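You operate a simulated robot arm through the tools that you are given. There is no shell and no other tool.

You are at the controls of a simulated robot arm. One attempt, no reset.

Task
Finish the take with the yellow dot key, stop recording, turn the volume low and switch off.
Fine: one stroke; the two notes already recorded stay.

Only the result counts: the job must be done as asked and must still hold three seconds after the hand-in. Knocking over, shifting, dropping, spilling or breaking anything else fails it.

Robot
A 7-joint arm with a three-finger gripper, fixed in place. Base frame: the origin is on the floor under the middle of its stand, x ahead of it, y to its left, z up; the work surface is at about z = 740. Readings come in mm, degrees, newtons and seconds.
It reaches about 1342 mm from its shoulder. Its first joint turns from -166.0 to 166.0 degrees. Payload 2.69 kg.
The tool frame sits at the grasp point between the pads (the TCP): z along the fingers, y along the line on which they close. The tips reach 30 mm beyond it. The gripper opens to 128 mm; its body begins 117 mm behind the TCP.
Orientation is that of the tool frame in the base frame, as [roll, pitch, yaw] about the fixed x, y, z axes, in that order (R = Rz(yaw) Ry(pitch) Rx(roll)). With the fingers straight down and closing along the base's y, the tool's x points along the base's -x, its y along +y and its z along -z.

Tools
- The arm moves only by the tool drive_tool. Its argument "steps" is a list that holds one entry, the list of rows, each a list of 7 numbers: the finger opening in cm, from 0 to 12.8, then the shift along the tool's x, y, z in cm, then the turn, a rotation vector about the tool's x, y, z in degrees. In form: [[[fingers, dx, dy, dz, wx, wy, wz], ...]]. A call has 1 to 20 rows; each row shifts and turns the commanded pose from where the row before left it, along the tool's axes as they then stand. Rows are played at 5 a second. More than 50 mm and 8.6 degrees between two rows, or a gripper value outside its range, and nothing of the call is played. A pose out of reach is approached as far as the arm can. The call stops where the force on the tool passes 40 N (or 10 N more than at its start, if that is more) or the arm is blocked; 0.2 s more then pass. Each finger travels about 127 mm/s and halts on what it meets, pressing with about 38 N; the grip force reading is that of the motor and also rises with nothing between the fingers. The clock runs only during rows and for 0.2 s after the last one: add rows that do not move to give the fingers time. It gives the time, the measured TCP pose, the force on the tool (base axes), the opening and the grip force at its end, in the units of the frame above (readings bear some noise), with the torque about the TCP (base axes, N m) and any sound that the robot's microphone picked up, and new pictures: "pictures" is both (left out), scene, wrist or none.
- Cameras (640 x 400 px; columns grow to the right, rows downward): "scene" is fixed at [389.8, -651.7, 1525.7]; the picture's right is [1.00, -0.08, 0.00], its down [-0.04, -0.49, -0.87] and it looks along [0.07, 0.87, -0.49] (base axes); focal length 313 px, centre (320, 200). "wrist" rides on the gripper at [58, 54, -131] in the tool frame; the picture's right is [-0.68, 0.74, 0.00], its down [-0.62, -0.56, -0.55] and it looks along [-0.40, -0.37, 0.84] (tool axes); focal length 234 px, centre (320, 200).
- move_column(by): moves the trunk up (or, below 0, down) by that many mm; the arm rides with it, the base frame stays. It gives what a move gives, with no picture.
- point_at(camera, pixels): for up to 12 pixels [column, row] of the newest picture of that camera ("zoom" is the newest enlarged one), the place [x, y, z] in the base frame of the surface seen there, good to about 2 mm, but the place of the scene camera against the robot may be out by one fixed shift of up to 18 mm in any direction. No time passes.
- inspect(camera, box): a new picture of the part [left, top, right, bottom] of that camera's present view, enlarged. No time passes.
- sign_off(): hands the job in; it is judged then, once.

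Unless the task says otherwise, let go and move clear before handing in.

The tools are called as a command line: name --argument value ..., lists and objects as JSON in quotes. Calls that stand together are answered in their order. drive_tool: Moves the arm, as the interface text tells. Its arguments: {"type":"object","properties":{"steps":{"type":"array","items":{"type":"array","items":{"type":"array","items":{"type":"number"}}}},"pictures":{"type":"string","enum":["both","scene","wrist","none"]}},"required":["steps"]} The other tools are called the same way: move_column (by) moves the trunk up or down; point_at (camera, pixels) gives the place of the surface under pixels of a picture; inspect (camera, box) takes an enlarged picture of a part of a camera's view; sign_off () hands the job in.

At the start:

```text
time: 0.0
ee_pos: [637.7, 492.8, 1120.6]
tcp_rot: [-180.0, 0.1, -180.0]
force: [0.2, -0.4, 0.0]
torque: [0.03, -0.01, 0.03]
gripper_width: 128.1
gripper_force: 0.1
trunk travel left (down, up): [-150.0, 200.0]
```

scene: 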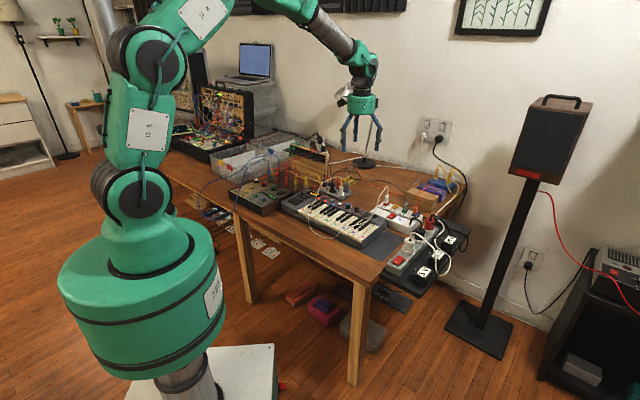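
wrist: 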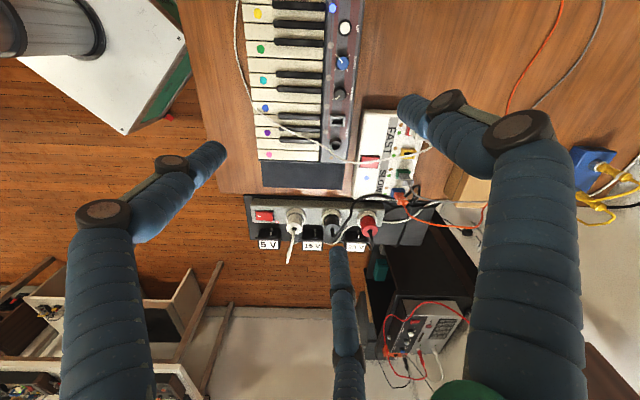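

The pictures show a small keyboard at scene (335,215) with coloured dots on its keys; wrist view shows it at about (295,90). I'll enlarge both to find the yellow-dot key, record button, volume knob and power switch.

inspect --camera "scene" --box '[270, 170, 410, 260]'

inspect --camera "wrist" --box '[220, 0, 440, 200]'

```text
4.44 times, centred on (340, 215) of scene
```

zoom: 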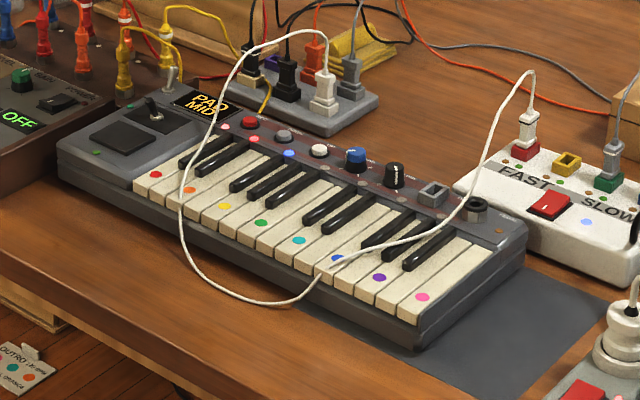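

```text
2.00 times, centred on (330, 100) of wrist
```

zoom: 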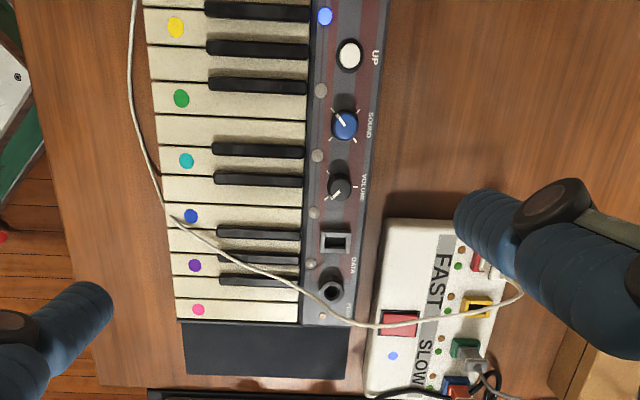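

The zooms show the mini keyboard with red, grey and white buttons, a blue SOUND knob and a black VOLUME knob; a white cable drapes across it, and I haven't found the power switch yet. I'll zoom further in on the left part and the surroundings.

inspect --camera "scene" --box '[278, 180, 338, 218]'

inspect --camera "scene" --box '[310, 185, 390, 235]'

inspect --camera "scene" --box '[170, 170, 310, 260]'

inspect --camera "scene" --box '[370, 180, 480, 290]'

```text
10.53 times, centred on (308, 199) of scene
```

zoom: 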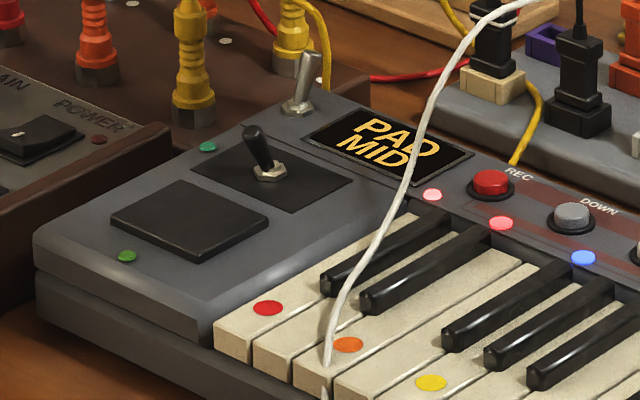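

```text
8.00 times, centred on (350, 210) of scene
```

zoom: 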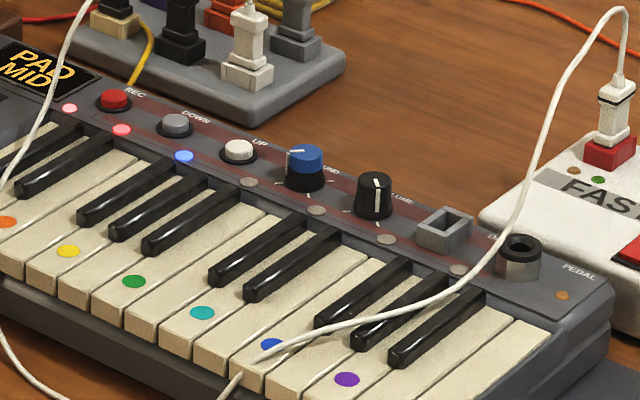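

```text
4.44 times, centred on (240, 215) of scene
```

zoom: 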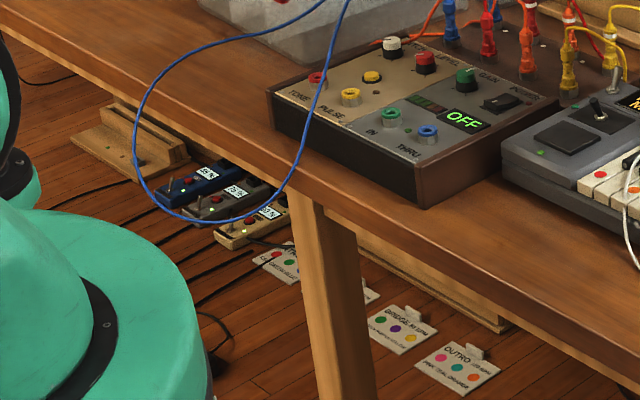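

```text
3.64 times, centred on (425, 235) of scene
```

zoom: 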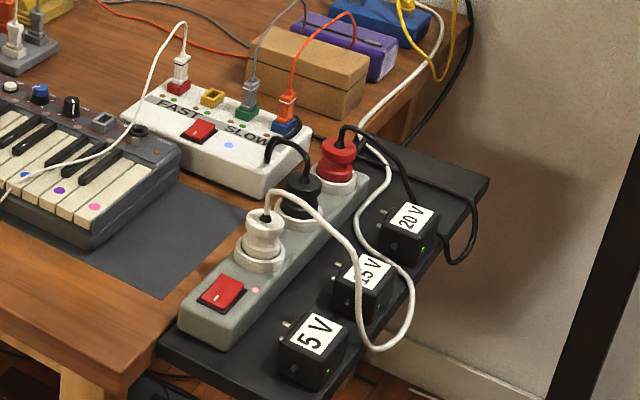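

The keyboard carries a REC button, lit step LEDs, a stick and a silver lever at its back-left corner (probably power). I'll measure key places with the wrist camera, and compare with the scene camera for its shift.

point_at --camera "wrist" --pixels '[[258, 14], [260, 49], [263, 80], [265, 108], [268, 133], [269, 155], [345, 27], [342, 62], [339, 95], [336, 145], [332, 8], [358, 170]]'

inspect --camera "scene" --box '[270, 170, 410, 260]'

```text
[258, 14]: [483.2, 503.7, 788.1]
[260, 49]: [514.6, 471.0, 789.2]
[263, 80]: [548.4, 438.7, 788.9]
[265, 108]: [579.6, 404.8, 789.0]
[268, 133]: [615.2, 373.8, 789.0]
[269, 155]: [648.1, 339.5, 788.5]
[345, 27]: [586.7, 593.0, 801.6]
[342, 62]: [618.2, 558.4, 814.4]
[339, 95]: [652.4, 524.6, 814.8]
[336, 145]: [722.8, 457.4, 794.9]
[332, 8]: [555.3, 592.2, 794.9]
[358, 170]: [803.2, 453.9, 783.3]
```

```text
4.44 times, centred on (340, 215) of scene
```

zoom: 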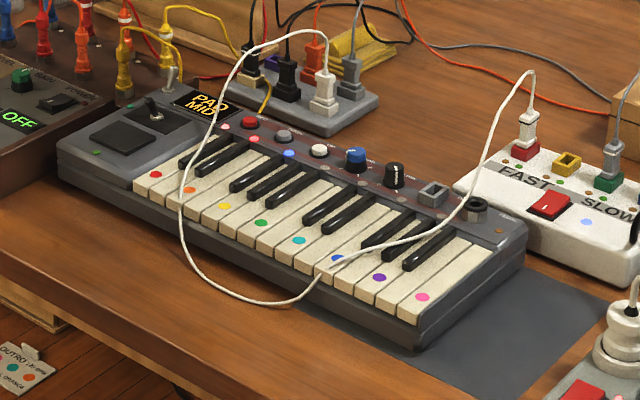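

Wrist gives the yellow dot at about (483,504,788), keyboard running along (1,-1). Now the same points via the scene zoom (224,206), (261,222)… to find the scene shift.

point_at --camera "zoom" --pixels '[[224, 206], [261, 222], [299, 240], [379, 277], [423, 297], [249, 121], [284, 134], [319, 150], [168, 75], [150, 103], [155, 174], [396, 165]]'

```text
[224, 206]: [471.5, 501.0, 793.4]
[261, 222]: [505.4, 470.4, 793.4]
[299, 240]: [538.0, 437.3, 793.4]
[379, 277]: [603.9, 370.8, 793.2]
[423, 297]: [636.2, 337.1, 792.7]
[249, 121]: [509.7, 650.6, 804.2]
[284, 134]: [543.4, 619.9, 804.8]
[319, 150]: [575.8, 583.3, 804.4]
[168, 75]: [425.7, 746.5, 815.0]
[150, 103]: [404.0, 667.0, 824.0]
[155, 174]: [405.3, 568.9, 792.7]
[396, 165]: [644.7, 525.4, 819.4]
```

Scene-to-robot shift is about (+11,+2.5,-4.5) mm. REC should be near (521,653), VOLUME (652,525), silver lever (437,749). I'll close the fingers up here to see what shape the closed tips make.

drive_tool --steps '[[[0, 0, 0, 0, 0, 0, 0], [0, 0, 0, 0, 0, 0, 0], [0, 0, 0, 0, 0, 0, 0], [0, 0, 0, 0, 0, 0, 0]]]'

```text
time: 1.0
ee_pos: [637.2, 493.0, 1121.2]
tcp_rot: [-180.0, 0.0, 179.9]
force: [0.2, -0.7, 0.8]
torque: [0.0, 0.0, -0.05]
gripper_width: 2.1
gripper_force: 32.2
trunk travel left (down, up): [-150.0, 200.0]
```

scene: 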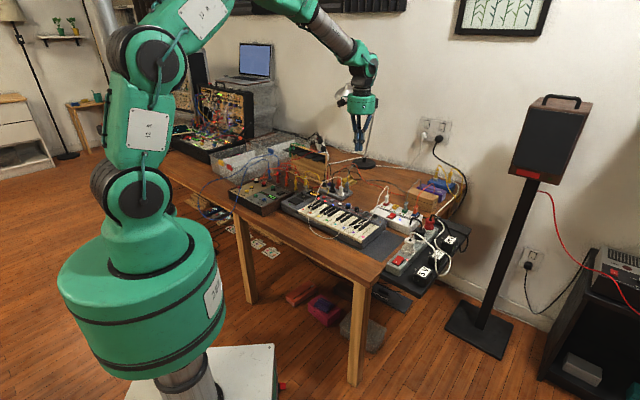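
wrist: 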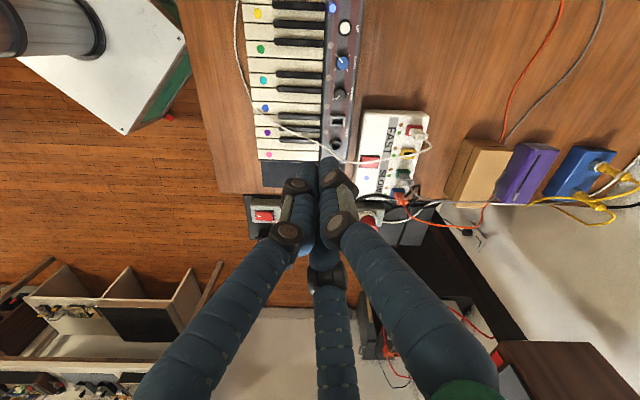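

inspect --camera "wrist" --box '[240, 120, 400, 300]'

inspect --camera "scene" --box '[320, 70, 400, 180]'

```text
2.22 times, centred on (320, 210) of wrist
```

zoom: 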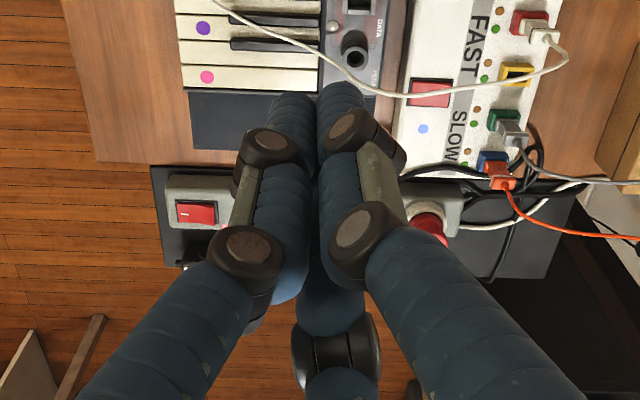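

```text
3.64 times, centred on (360, 125) of scene
```

zoom: 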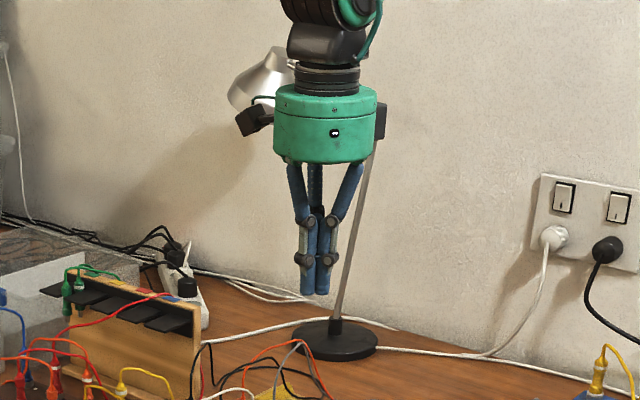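

Closed, the three round fingers (about 17 mm each) make a 120° cluster, so a single finger must be used for the key. Next I'll map the white cable's heights around the keyboard in the scene view.

inspect --camera "scene" --box '[270, 170, 410, 260]'

point_at --camera "zoom" --pixels '[[300, 40], [260, 48], [230, 85], [213, 128], [190, 165], [181, 200], [196, 255], [250, 303], [320, 275], [400, 246], [450, 225], [500, 110]]'

```text
4.44 times, centred on (340, 215) of scene
```

zoom: 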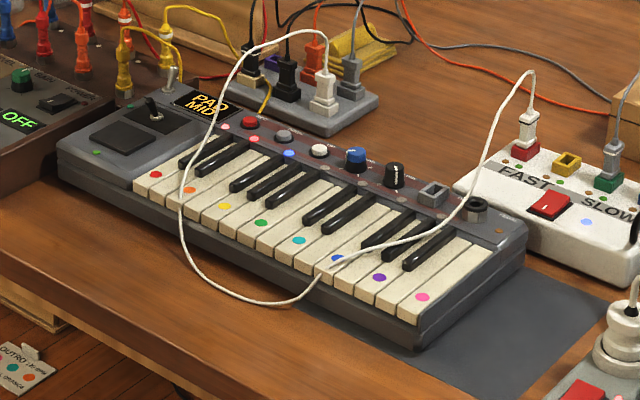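

```text
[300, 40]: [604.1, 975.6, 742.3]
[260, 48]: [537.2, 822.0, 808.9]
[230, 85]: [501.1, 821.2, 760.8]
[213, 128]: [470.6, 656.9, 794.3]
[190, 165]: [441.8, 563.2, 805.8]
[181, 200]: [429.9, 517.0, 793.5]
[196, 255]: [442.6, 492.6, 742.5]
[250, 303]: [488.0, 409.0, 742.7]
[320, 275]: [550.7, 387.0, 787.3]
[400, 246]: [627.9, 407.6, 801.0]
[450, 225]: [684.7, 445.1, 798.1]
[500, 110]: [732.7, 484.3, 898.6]
```

I need the cable's airborne part; I'll zoom tightly on it from the hub plug over the display to the keys.

inspect --camera "scene" --box '[305, 170, 355, 220]'

```text
8.00 times, centred on (330, 195) of scene
```

zoom: 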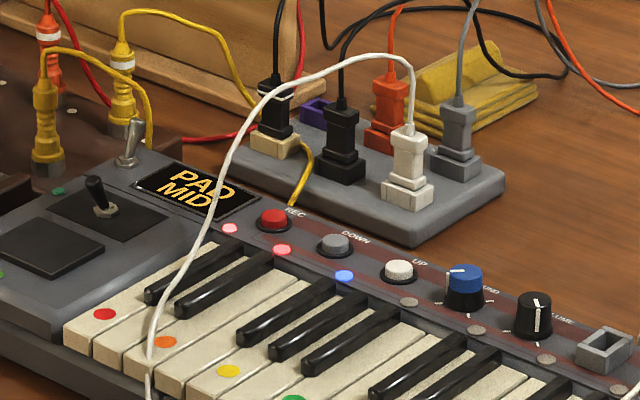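

point_at --camera "zoom" --pixels '[[411, 100], [408, 62], [380, 54], [340, 63], [295, 82], [265, 103], [240, 140], [222, 180], [209, 222], [190, 262], [163, 305], [150, 350]]'

point_at --camera "zoom" --pixels '[[135, 124], [128, 160], [95, 185], [103, 210], [273, 216], [335, 242], [398, 267], [535, 300], [465, 275], [57, 191], [229, 229], [281, 250]]'

```text
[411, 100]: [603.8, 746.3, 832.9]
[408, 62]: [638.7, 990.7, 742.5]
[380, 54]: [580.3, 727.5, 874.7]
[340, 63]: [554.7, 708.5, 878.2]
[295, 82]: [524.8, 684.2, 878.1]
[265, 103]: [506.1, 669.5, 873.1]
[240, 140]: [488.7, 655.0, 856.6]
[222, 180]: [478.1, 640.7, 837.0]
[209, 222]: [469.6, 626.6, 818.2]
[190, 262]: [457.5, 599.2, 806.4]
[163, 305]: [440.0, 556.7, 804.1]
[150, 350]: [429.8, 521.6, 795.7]
```

```text
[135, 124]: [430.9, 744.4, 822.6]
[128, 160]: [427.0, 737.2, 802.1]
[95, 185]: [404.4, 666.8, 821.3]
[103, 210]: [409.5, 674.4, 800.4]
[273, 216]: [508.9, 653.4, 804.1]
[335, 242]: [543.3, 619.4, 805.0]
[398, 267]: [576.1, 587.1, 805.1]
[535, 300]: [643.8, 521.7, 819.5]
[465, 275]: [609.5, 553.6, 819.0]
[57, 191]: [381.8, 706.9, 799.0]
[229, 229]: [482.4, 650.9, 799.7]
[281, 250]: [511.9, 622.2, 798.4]
```

With the shift applied, the cable arcs from the hub over REC (z up to 874, about 13 mm left of REC) down to the orange key. I'll open the fingers and move the wrist camera over the left part of the keyboard, staying high, to see LEDs, lever and knob ticks closely.

point_at --camera "zoom" --pixels '[[277, 30], [343, 75], [360, 40], [398, 20], [462, 60], [475, 20], [150, 12], [220, 45], [75, 55], [48, 20], [300, 30], [140, 80]]'

drive_tool --steps '[[[12.8, 1.9, 2.2, 1.5, 0, 0, 0], [12.8, 1.9, 2.2, 1.5, 0, 0, 0], [12.8, 1.9, 2.2, 1.5, 0, 0, 0], [12.8, 1.9, 2.2, 1.5, 0, 0, 0], [12.8, 1.9, 2.2, 1.5, 0, 0, 0], [12.8, 1.9, 2.2, 1.5, 0, 0, 0], [12.8, 1.9, 2.2, 1.5, 0, 0, 0], [12.8, 1.9, 2.2, 1.5, 0, 0, 0]]]'

```text
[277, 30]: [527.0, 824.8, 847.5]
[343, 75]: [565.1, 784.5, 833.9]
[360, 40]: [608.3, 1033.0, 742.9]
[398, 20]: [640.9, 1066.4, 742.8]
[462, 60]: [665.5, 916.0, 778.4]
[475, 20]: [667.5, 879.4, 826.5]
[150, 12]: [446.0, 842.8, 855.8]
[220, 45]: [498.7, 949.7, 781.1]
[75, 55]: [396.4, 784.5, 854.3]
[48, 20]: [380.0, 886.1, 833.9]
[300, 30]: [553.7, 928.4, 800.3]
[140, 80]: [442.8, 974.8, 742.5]
```

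```text
time: 2.8
ee_pos: [487.4, 669.7, 998.7]
tcp_rot: [180.0, 0.0, 179.9]
force: [-0.1, -0.4, 0.4]
torque: [0.04, 0.02, -0.03]
gripper_width: 128.0
gripper_force: 0.0
trunk travel left (down, up): [-150.0, 200.0]
```

scene: 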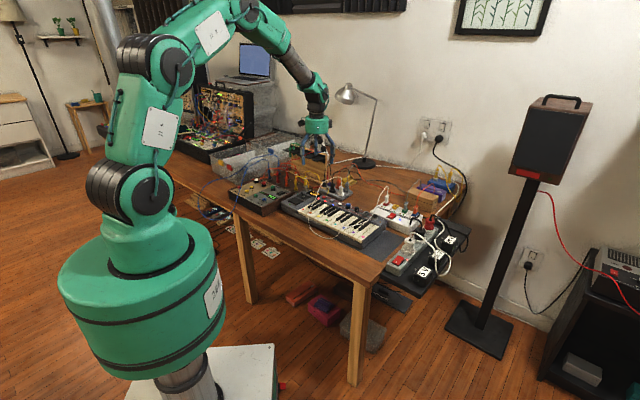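
wrist: 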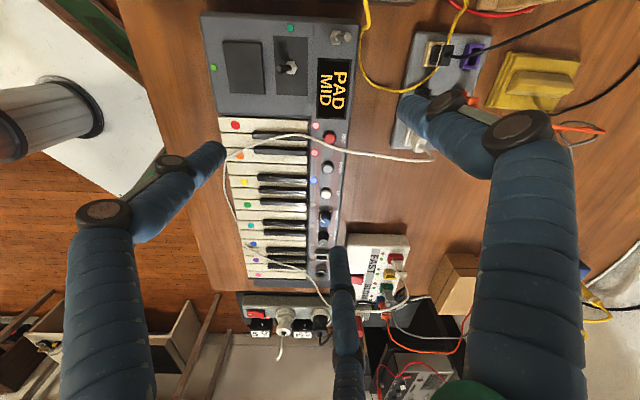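

inspect --camera "wrist" --box '[190, 0, 370, 130]'

inspect --camera "wrist" --box '[270, 110, 370, 260]'

inspect --camera "wrist" --box '[320, 10, 370, 60]'

```text
3.08 times, centred on (280, 65) of wrist
```

zoom: 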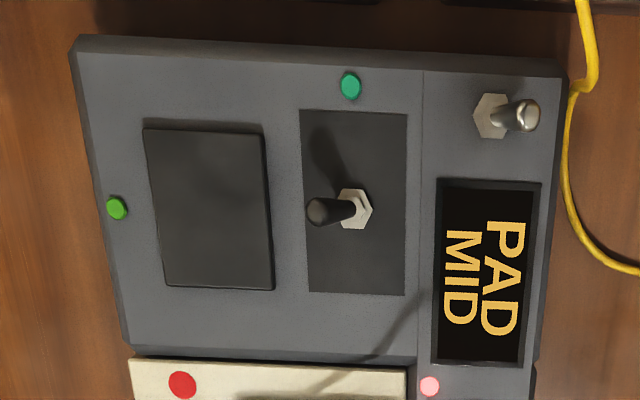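

```text
2.67 times, centred on (320, 185) of wrist
```

zoom: 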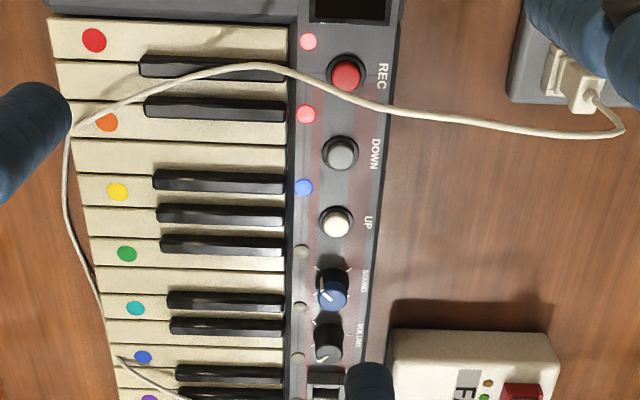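

```text
8.00 times, centred on (345, 35) of wrist
```

zoom: 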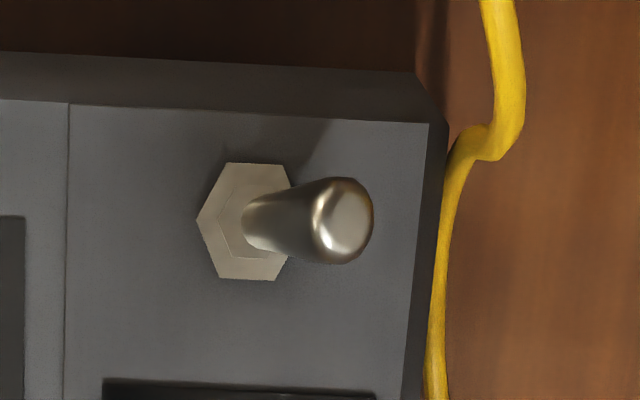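

The close-ups show the silver lever at wrist (345,35) leaning backward next to the "PAD MID" display, step LEDs 1–2 red and 3 blue at zoom, and REC near the cable. I'll measure these precisely with the wrist camera.

inspect --camera "wrist" --box '[215, 110, 365, 210]'

point_at --camera "wrist" --pixels '[[235, 125], [239, 155], [244, 181], [248, 205], [329, 137], [328, 167], [326, 192], [324, 218], [322, 238], [346, 38], [338, 38], [288, 68]]'

```text
4.00 times, centred on (290, 160) of wrist
```

zoom: 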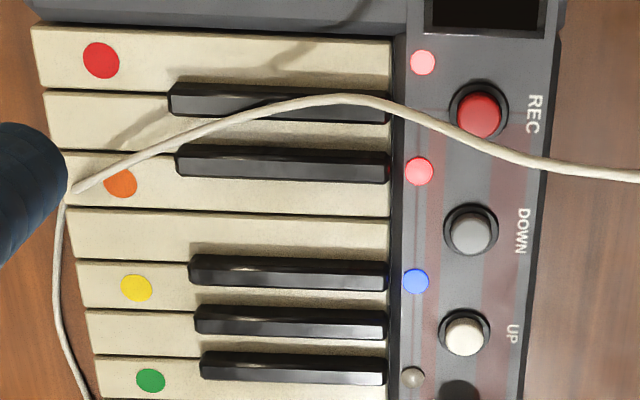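

```text
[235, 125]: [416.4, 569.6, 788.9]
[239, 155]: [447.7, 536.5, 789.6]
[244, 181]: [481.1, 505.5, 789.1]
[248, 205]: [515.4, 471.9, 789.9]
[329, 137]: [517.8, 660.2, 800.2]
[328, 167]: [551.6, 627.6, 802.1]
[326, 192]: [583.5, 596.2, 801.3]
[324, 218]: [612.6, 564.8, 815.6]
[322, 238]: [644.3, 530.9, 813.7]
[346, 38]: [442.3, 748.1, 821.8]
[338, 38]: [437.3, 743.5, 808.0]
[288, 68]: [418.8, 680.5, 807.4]
```

Zoom shows REC cap at (479,115), yellow dot at (136,287) between key edges at rows ~260 and ~308. I'll measure the edges, cap and cable.

point_at --camera "zoom" --pixels '[[136, 287], [140, 263], [142, 306], [84, 285], [479, 115], [463, 115], [494, 115], [479, 97], [479, 132], [420, 172], [416, 281], [520, 115]]'

point_at --camera "zoom" --pixels '[[75, 190], [150, 151], [230, 117], [290, 101], [345, 98], [400, 108], [440, 124], [480, 143], [520, 157], [560, 167], [600, 173], [290, 273]]'

```text
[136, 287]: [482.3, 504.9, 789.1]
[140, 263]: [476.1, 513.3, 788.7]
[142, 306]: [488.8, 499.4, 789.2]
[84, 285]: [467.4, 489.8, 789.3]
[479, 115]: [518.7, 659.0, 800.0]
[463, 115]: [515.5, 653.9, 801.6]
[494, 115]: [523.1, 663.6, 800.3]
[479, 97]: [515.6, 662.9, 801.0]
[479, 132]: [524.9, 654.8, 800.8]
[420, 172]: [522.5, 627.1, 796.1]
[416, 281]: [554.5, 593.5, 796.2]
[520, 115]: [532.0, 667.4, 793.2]
```

```text
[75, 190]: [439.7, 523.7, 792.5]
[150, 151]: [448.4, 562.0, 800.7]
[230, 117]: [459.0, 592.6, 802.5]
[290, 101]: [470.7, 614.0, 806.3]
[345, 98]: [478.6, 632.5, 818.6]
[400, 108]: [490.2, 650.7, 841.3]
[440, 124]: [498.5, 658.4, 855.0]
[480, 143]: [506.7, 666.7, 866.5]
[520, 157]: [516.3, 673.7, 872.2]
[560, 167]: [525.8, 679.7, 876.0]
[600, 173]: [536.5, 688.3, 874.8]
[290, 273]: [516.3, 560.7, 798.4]
```

Measured: REC cap centre ≈ (519,659,800.5), cable ~14 mm to its left and 68 mm higher; yellow key centred at about (480,503,789), ±11 mm wide. I'll shift over the key at height, set a small opening, yaw 15° and tilt 32° so that a single finger is lowest and the gripper leans right, away from the cable.

drive_tool --steps '[[[12.8, 0.25, -4.14, 0, 0, 0, 0], [8, 0.25, -4.14, 0, 0, 0, 0], [4, 0.25, -4.14, 0, 0, 0, 0], [1.5, 0.25, -4.14, 0, 0, 0, 0], [1.5, 0, 0, 0, 0, 0, 7.5], [1.5, 0, 0, 0, 0, 0, 7.5], [1.5, 0, 0, 0, -4, 6.93, 0], [1.5, 0, 0, 0, -4, 6.93, 0], [1.5, 0, 0, 0, -4, 6.93, 0], [1.5, 0, 0, 0, -4, 6.93, 0], [1.5, 0, 0, 0, 0, 0, 0]]]'

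```text
time: 5.2
ee_pos: [475.8, 504.0, 1001.1]
tcp_rot: [162.7, -27.4, 169.2]
force: [-0.5, 0.3, 0.2]
torque: [0.0, 0.02, -0.02]
gripper_width: 14.7
gripper_force: 0.1
trunk travel left (down, up): [-150.0, 200.0]
```

scene: 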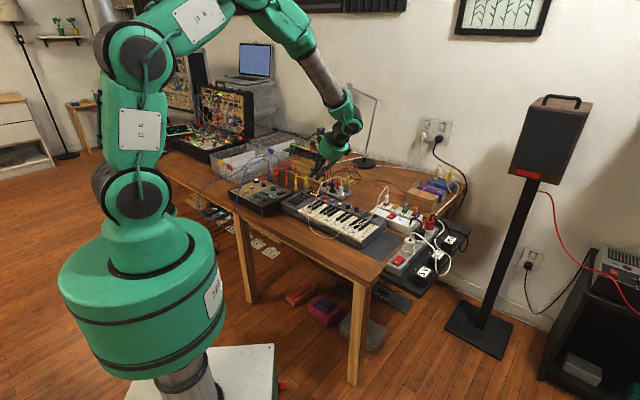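
wrist: 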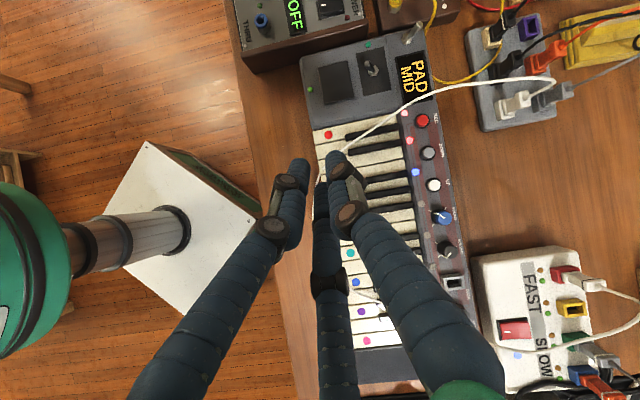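

Orientation reads as planned: tool axis leans 32° along the keyboard to the right. I'll descend vertically 150 mm to about 27 mm above the contact height and check alignment.

drive_tool --steps '[[[1.5, -1.721, -0.994, 3.18, 0, 0, 0], [1.5, -1.721, -0.994, 3.18, 0, 0, 0], [1.5, -1.721, -0.994, 3.18, 0, 0, 0], [1.5, -1.721, -0.994, 3.18, 0, 0, 0], [1.5, 0, 0, 0, 0, 0, 0]]]'

inspect --camera "scene" --box '[290, 160, 380, 230]'

inspect --camera "wrist" --box '[250, 110, 410, 260]'

```text
time: 6.4
ee_pos: [474.8, 505.5, 849.9]
tcp_rot: [162.8, -27.3, 169.4]
force: [0.3, 0.1, -0.5]
torque: [0.01, 0.05, -0.01]
gripper_width: 14.7
gripper_force: 0.1
trunk travel left (down, up): [-150.0, 200.0]
```

scene: 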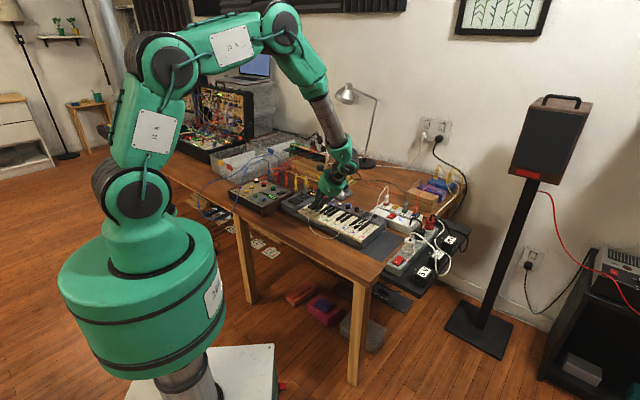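
wrist: 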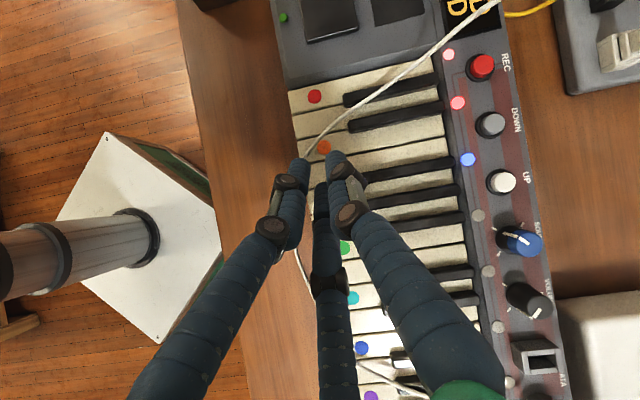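

```text
5.71 times, centred on (335, 195) of scene
```

zoom: 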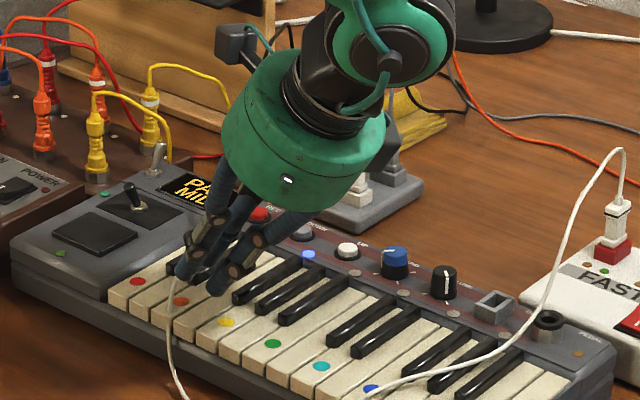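

```text
2.67 times, centred on (330, 185) of wrist
```

zoom: 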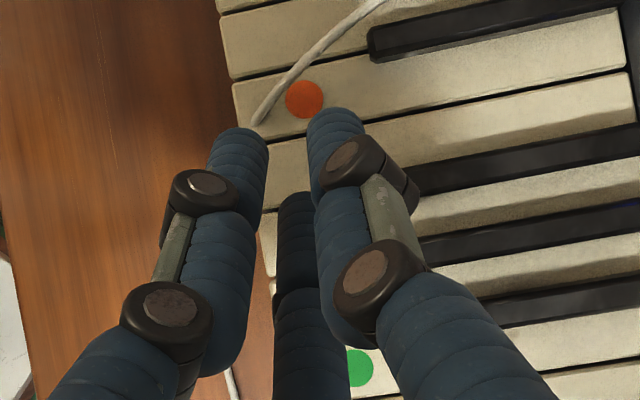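

The lowest finger's tip is visible at wrist zoom (296,200). I'll measure where its tip surface is versus the planned spot.

point_at --camera "zoom" --pixels '[[296, 198], [284, 215], [296, 215], [310, 215], [296, 235], [283, 240], [312, 240], [245, 135], [360, 370], [305, 98], [330, 115], [238, 135]]'

```text
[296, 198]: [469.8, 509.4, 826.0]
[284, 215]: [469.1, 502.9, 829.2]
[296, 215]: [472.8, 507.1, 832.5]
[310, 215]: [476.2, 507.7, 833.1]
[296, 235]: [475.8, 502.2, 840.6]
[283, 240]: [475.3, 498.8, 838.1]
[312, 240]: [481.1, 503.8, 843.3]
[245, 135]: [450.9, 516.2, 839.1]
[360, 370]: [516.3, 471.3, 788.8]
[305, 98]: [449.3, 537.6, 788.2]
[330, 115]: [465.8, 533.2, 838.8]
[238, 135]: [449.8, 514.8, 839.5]
```

Measured tip matches my model (radius 8.5 mm, sphere centre at u≈-19.5 versus key centre -16.5). I'll shift 3 mm right and descend 20 mm to about 5–6 mm above the key.

drive_tool --steps '[[[1.5, -0.569, -0.329, 0.769, 0, 0, 0], [1.5, -0.569, -0.329, 0.769, 0, 0, 0], [1.5, 0, 0, 0, 0, 0, 0], [1.5, 0, 0, 0, 0, 0, 0]]]'

inspect --camera "scene" --box '[305, 195, 355, 235]'

inspect --camera "wrist" --box '[250, 110, 410, 260]'

```text
time: 7.4
ee_pos: [477.6, 502.2, 830.7]
tcp_rot: [162.7, -27.2, 169.3]
force: [0.2, 0.2, 0.8]
torque: [-0.01, 0.01, 0.01]
gripper_width: 15.0
gripper_force: 0.1
trunk travel left (down, up): [-150.0, 200.0]
```

scene: 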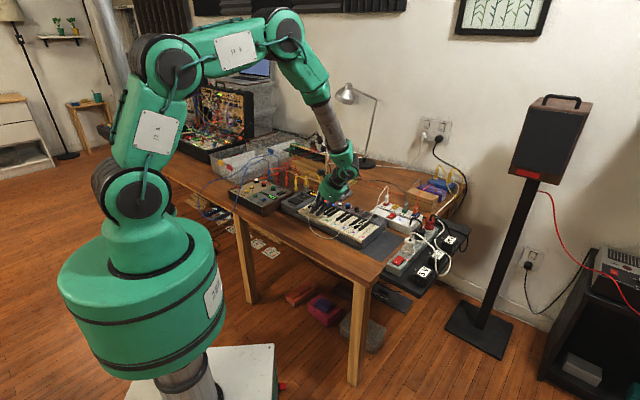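
wrist: 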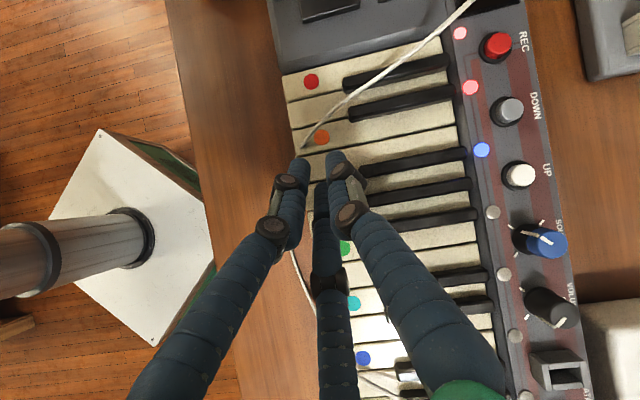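

```text
10.00 times, centred on (330, 215) of scene
```

zoom: 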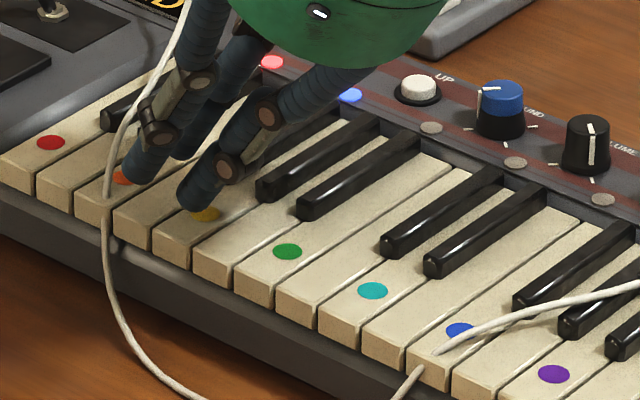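

```text
2.67 times, centred on (330, 185) of wrist
```

zoom: 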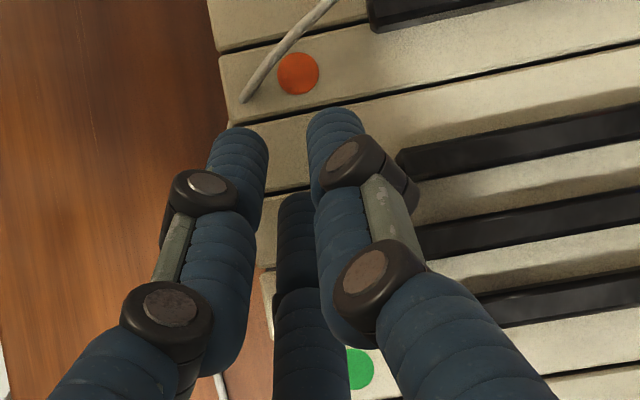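

Tip sits over the yellow key about 6 mm up (scene zoom (195,200), dot at (205,213)). I'll descend 5 mm and then feel the key in small steps, listening for the tone.

drive_tool --steps '[[[1.5, -0.115, -0.066, 0.212, 0, 0, 0], [1.5, -0.115, -0.066, 0.212, 0, 0, 0]]]' --pictures "none"

drive_tool --steps '[[[1.5, -0.0918, -0.053, 0.1696, 0, 0, 0]]]' --pictures "none"

```text
time: 8.0
ee_pos: [476.9, 500.9, 825.2]
tcp_rot: [162.7, -27.3, 169.3]
force: [0.4, 0.1, -0.1]
torque: [-0.03, 0.0, 0.0]
gripper_width: 14.9
gripper_force: 0.1
trunk travel left (down, up): [-150.0, 200.0]
```

```text
time: 8.4
ee_pos: [477.3, 500.5, 823.7]
tcp_rot: [162.7, -27.3, 169.3]
force: [-0.1, 1.0, 1.5]
torque: [0.0, -0.02, 0.02]
gripper_width: 14.9
gripper_force: 0.0
trunk travel left (down, up): [-150.0, 200.0]
```

Force z rises to about 1.5 N at z=823.7, which suggests the first contact. I'll keep going in 2 mm steps.

drive_tool --steps '[[[1.5, -0.0918, -0.053, 0.1696, 0, 0, 0]]]' --pictures "none"

```text
time: 8.8
ee_pos: [476.0, 501.7, 821.2]
tcp_rot: [162.7, -27.3, 169.3]
force: [0.5, -0.2, 1.0]
torque: [0.0, -0.04, -0.05]
gripper_width: 14.5
gripper_force: 0.0
trunk travel left (down, up): [-150.0, 200.0]
heard: click
```

A click was heard at z=821.2. I'll look at the LEDs and the key without moving (a held row).

inspect --camera "scene" --box '[290, 180, 370, 235]'

inspect --camera "wrist" --box '[270, 0, 590, 260]'

```text
7.27 times, centred on (330, 208) of scene
```

zoom: 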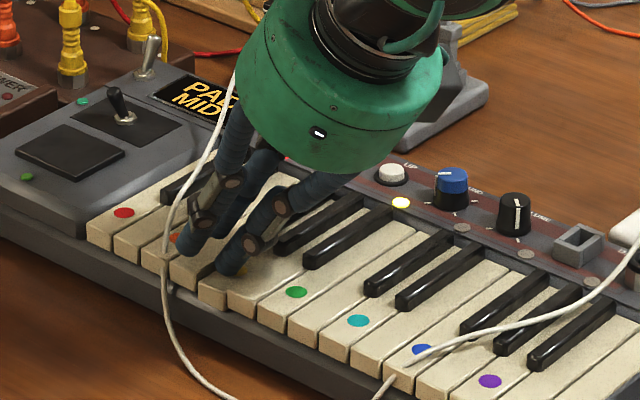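

```text
1.54 times, centred on (430, 130) of wrist
```

zoom: 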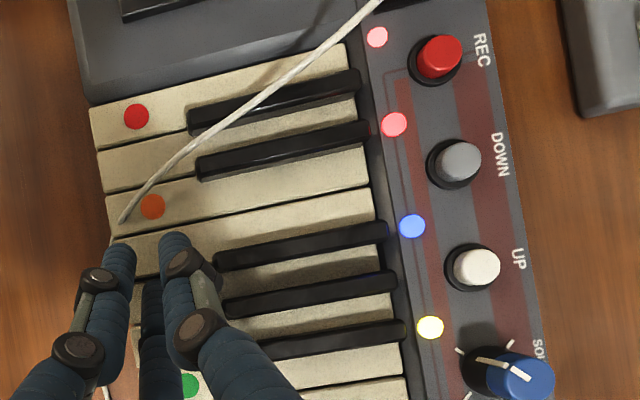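

LED 4 has lit yellow — the stroke is recorded (red, blue, yellow after the REC light). I'll release by rising straight up 40 mm.

drive_tool --steps '[[[1.5, 0.459, 0.265, -0.848, 0, 0, 0], [1.5, 0.918, 0.53, -1.696, 0, 0, 0], [1.5, 0.918, 0.53, -1.696, 0, 0, 0]]]'

inspect --camera "wrist" --box '[270, 0, 590, 260]'

```text
time: 9.6
ee_pos: [474.6, 502.7, 870.2]
tcp_rot: [162.7, -27.2, 169.3]
force: [-1.0, -0.5, -0.3]
torque: [0.03, -0.02, 0.0]
gripper_width: 14.8
gripper_force: 0.0
trunk travel left (down, up): [-150.0, 200.0]
```

scene: 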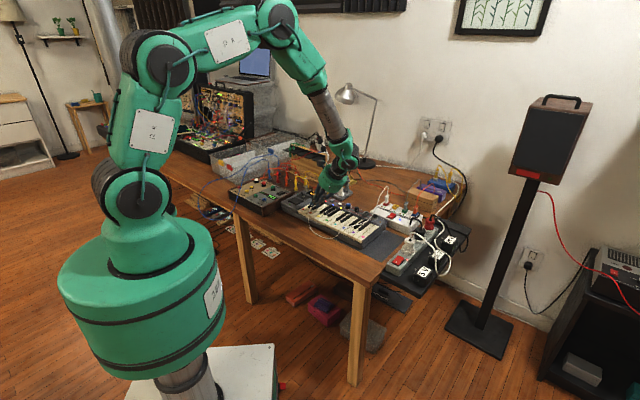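
wrist: 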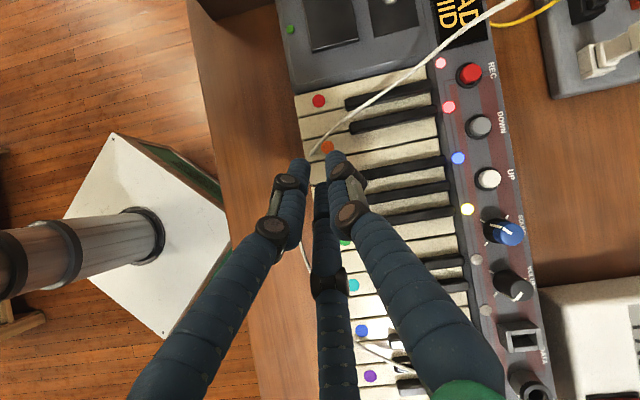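

```text
1.54 times, centred on (430, 130) of wrist
```

zoom: 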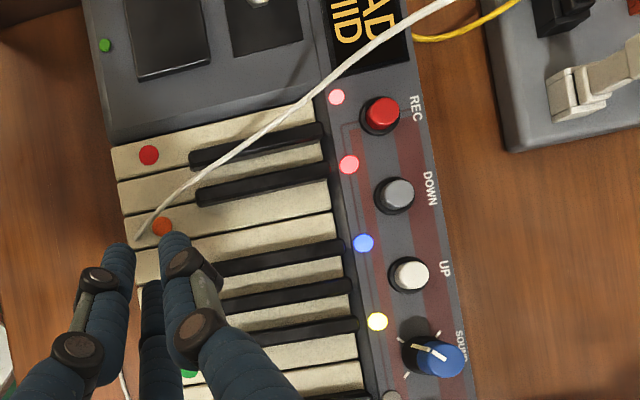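

Recording state is intact (REC light plus red, blue, yellow). Next I'll rise, close the fingers, and move back to line up with REC at about (519,659) so I can come in along the leaning tool axis from the right, clear of the cable.

drive_tool --steps '[[[1.0, 2.066, 1.193, -3.816, 0, 0, 0], [0.5, 2.066, 1.193, -3.816, 0, 0, 0], [0.2, -1.876, 3.016, -0.073, 0, 0, 0], [0.2, -1.876, 3.016, -0.073, 0, 0, 0], [0.2, -1.876, 3.016, -0.073, 0, 0, 0], [0.2, -1.876, 3.016, -0.073, 0, 0, 0], [0.2, 0, 0, 0, 0, 0, 0]]]'

```text
time: 11.2
ee_pos: [580.5, 599.9, 959.2]
tcp_rot: [162.7, -27.3, 169.4]
force: [0.3, 0.3, -0.7]
torque: [0.02, 0.03, 0.01]
gripper_width: 2.2
gripper_force: 31.5
trunk travel left (down, up): [-150.0, 200.0]
```

scene: 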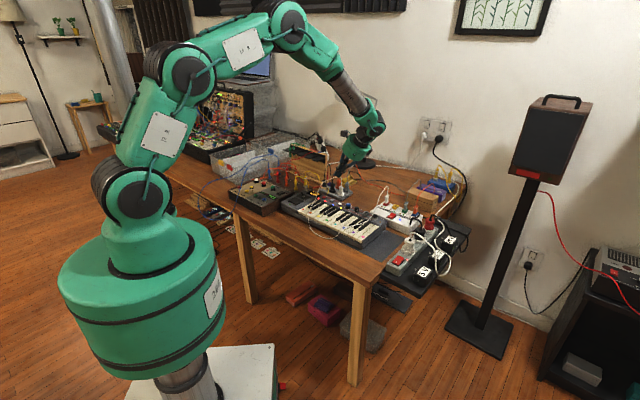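
wrist: 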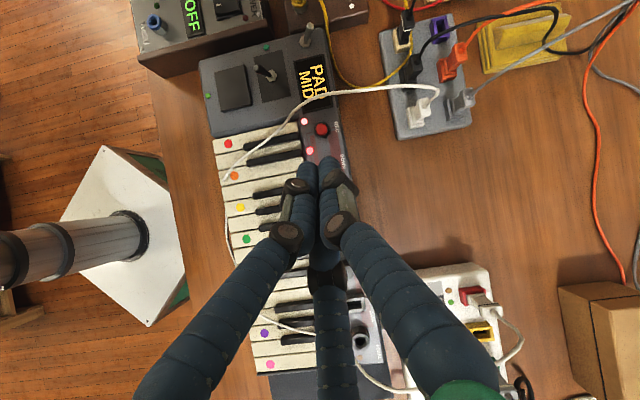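

Lined up (u≈-13.7, v≈834.6); in the wrist view REC at (321,129) with the cable passing left/above at (330,95). I'll advance 120 mm along the tool axis and check before the last 30 mm.

drive_tool --steps '[[[0.2, 0, 0, 3.0, 0, 0, 0], [0.2, 0, 0, 3.0, 0, 0, 0], [0.2, 0, 0, 3.0, 0, 0, 0], [0.2, 0, 0, 3.0, 0, 0, 0], [0.2, 0, 0, 0, 0, 0, 0]]]'

inspect --camera "scene" --box '[300, 165, 370, 220]'

inspect --camera "wrist" --box '[250, 80, 410, 230]'

```text
time: 12.4
ee_pos: [536.1, 641.3, 858.5]
tcp_rot: [162.8, -27.3, 169.3]
force: [0.4, 0.4, 0.4]
torque: [0.0, 0.02, -0.02]
gripper_width: 2.1
gripper_force: 31.6
trunk travel left (down, up): [-150.0, 200.0]
```

scene: 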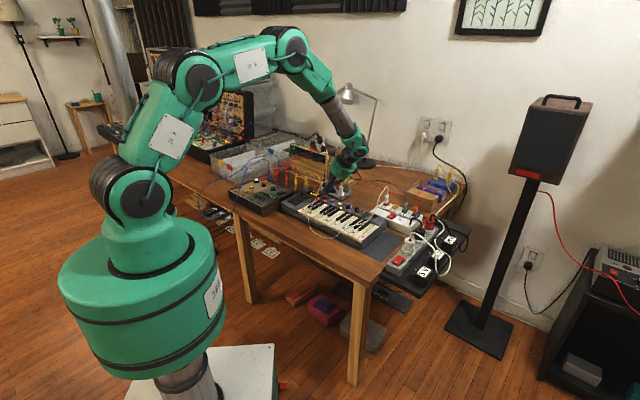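
wrist: 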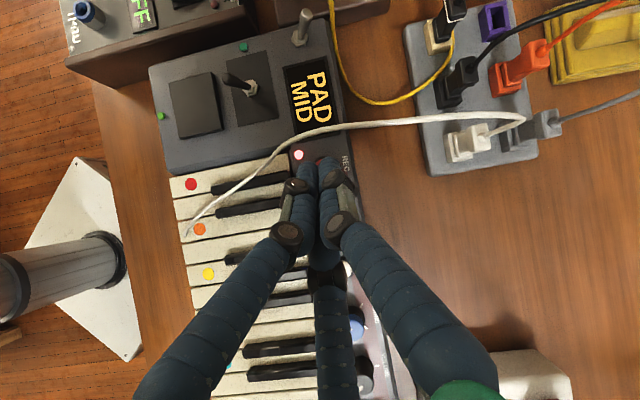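

```text
7.27 times, centred on (335, 192) of scene
```

zoom: 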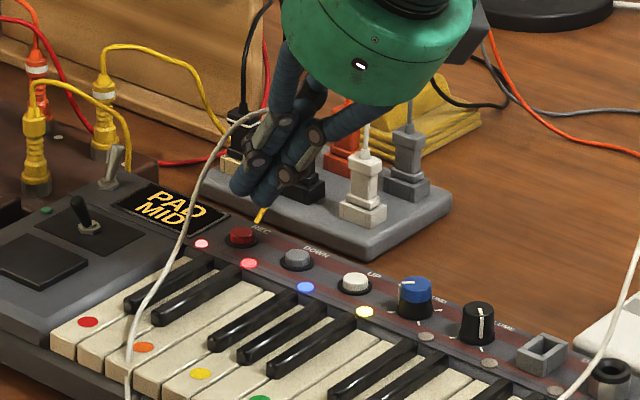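

```text
2.67 times, centred on (330, 155) of wrist
```

zoom: 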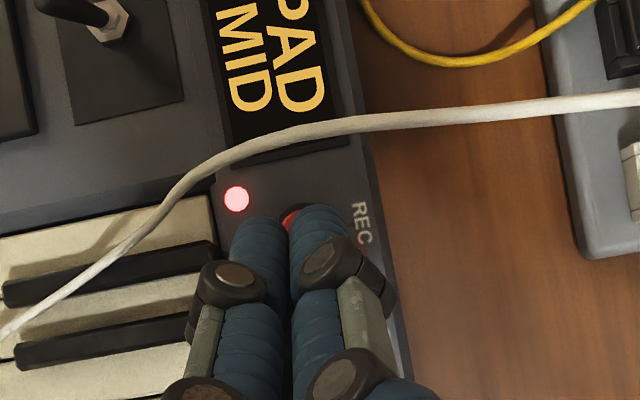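

Cable is clear of the fingers (zoom (300,130) vs fingers at row ≥215). I'll go in another 24 mm along the axis with a 2.5 mm shift left to sit over the cap.

drive_tool --steps '[[[0.2, 0.092, 0.053, 1.266, 0, 0, 0], [0.2, 0.092, 0.053, 1.266, 0, 0, 0], [0.2, 0, 0, 0, 0, 0, 0]]]'

inspect --camera "scene" --box '[310, 175, 360, 215]'

inspect --camera "wrist" --box '[250, 80, 410, 230]'

```text
time: 13.2
ee_pos: [523.6, 653.9, 839.7]
tcp_rot: [162.6, -27.4, 169.3]
force: [1.2, -0.6, 1.0]
torque: [0.01, 0.0, -0.02]
gripper_width: 1.9
gripper_force: 31.8
trunk travel left (down, up): [-150.0, 200.0]
```

scene: 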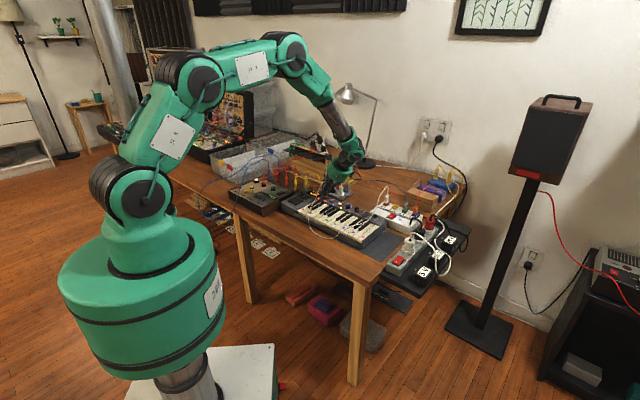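
wrist: 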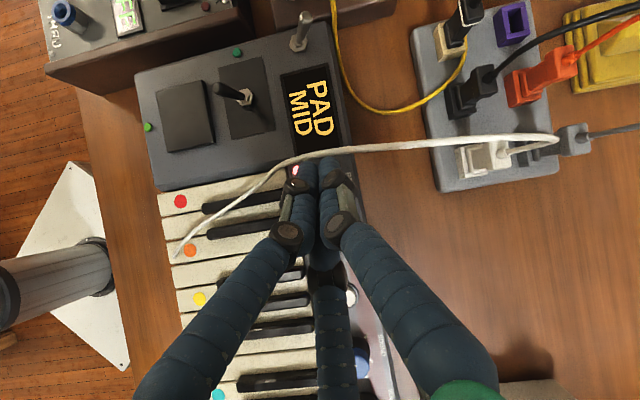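

```text
10.00 times, centred on (335, 195) of scene
```

zoom: 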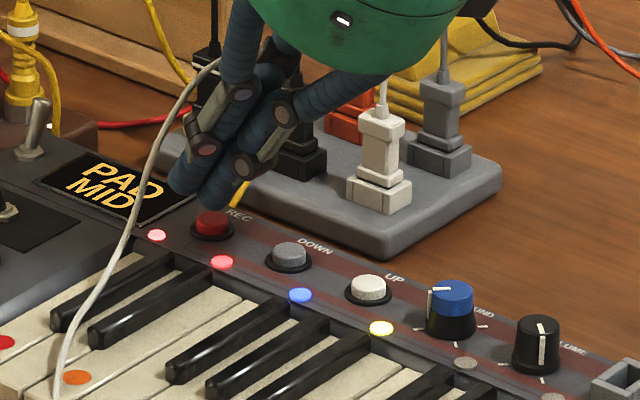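

```text
2.67 times, centred on (330, 155) of wrist
```

zoom: 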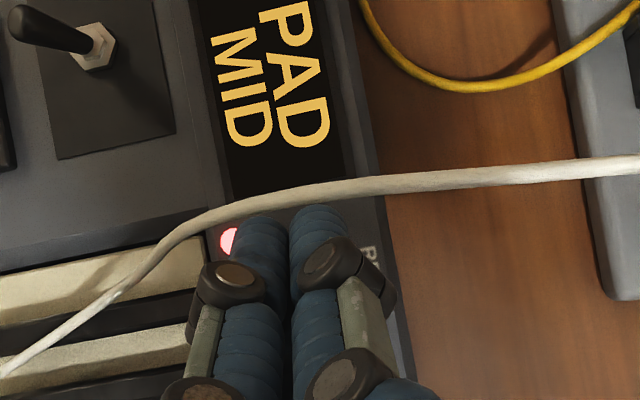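

Tip is ~7 mm above the cap and ~4 mm right of its centre (scene zoom tip (225,205), cap (213,222)). I'll shift 2 mm left while descending 5 mm, then step down listening.

drive_tool --steps '[[[0.2, -0.083, -0.048, 0.53, 0, 0, 0]]]' --pictures "none"

drive_tool --steps '[[[0.2, -0.0918, -0.053, 0.1696, 0, 0, 0]]]' --pictures "none"

```text
time: 13.6
ee_pos: [522.9, 656.1, 834.6]
tcp_rot: [162.6, -27.3, 169.3]
force: [0.5, -0.2, 0.6]
torque: [0.04, 0.01, 0.01]
gripper_width: 2.1
gripper_force: 31.1
trunk travel left (down, up): [-150.0, 200.0]
```

```text
time: 14.0
ee_pos: [523.6, 655.1, 834.7]
tcp_rot: [162.7, -27.3, 169.3]
force: [0.1, -0.7, 0.0]
torque: [0.04, 0.01, -0.01]
gripper_width: 2.1
gripper_force: 31.2
trunk travel left (down, up): [-150.0, 200.0]
```

No contact yet at z≈834. Continuing down 2 mm at a time.

drive_tool --steps '[[[0.2, -0.0918, -0.053, 0.1696, 0, 0, 0]]]' --pictures "none"

```text
time: 14.4
ee_pos: [524.4, 655.1, 832.0]
tcp_rot: [162.5, -27.4, 169.3]
force: [0.1, 0.2, 1.5]
torque: [0.02, 0.0, -0.02]
gripper_width: 2.2
gripper_force: 31.3
trunk travel left (down, up): [-150.0, 200.0]
heard: click
```

Click heard at z=832. I'll look at the REC light before releasing.

inspect --camera "scene" --box '[300, 170, 370, 225]'

inspect --camera "wrist" --box '[250, 80, 410, 230]'

```text
7.27 times, centred on (335, 198) of scene
```

zoom: 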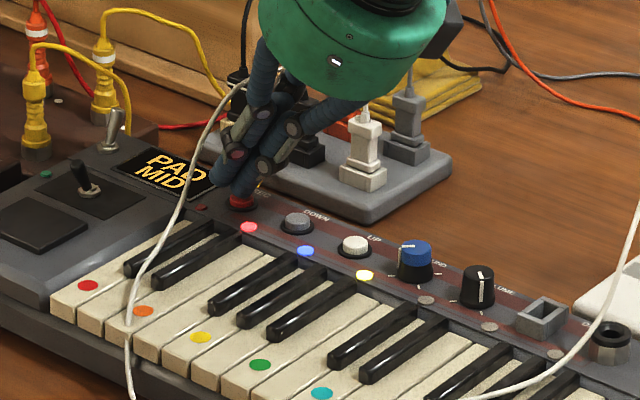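

```text
2.67 times, centred on (330, 155) of wrist
```

zoom: 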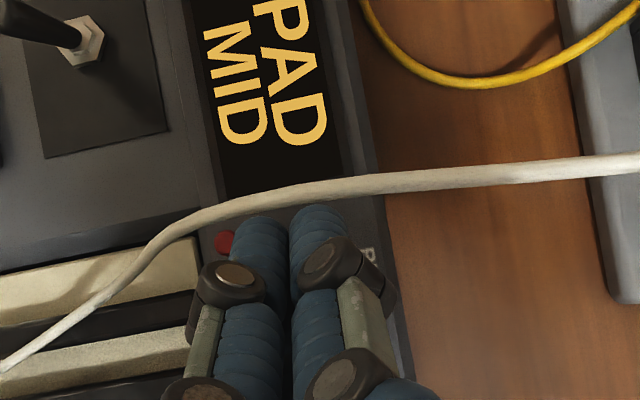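

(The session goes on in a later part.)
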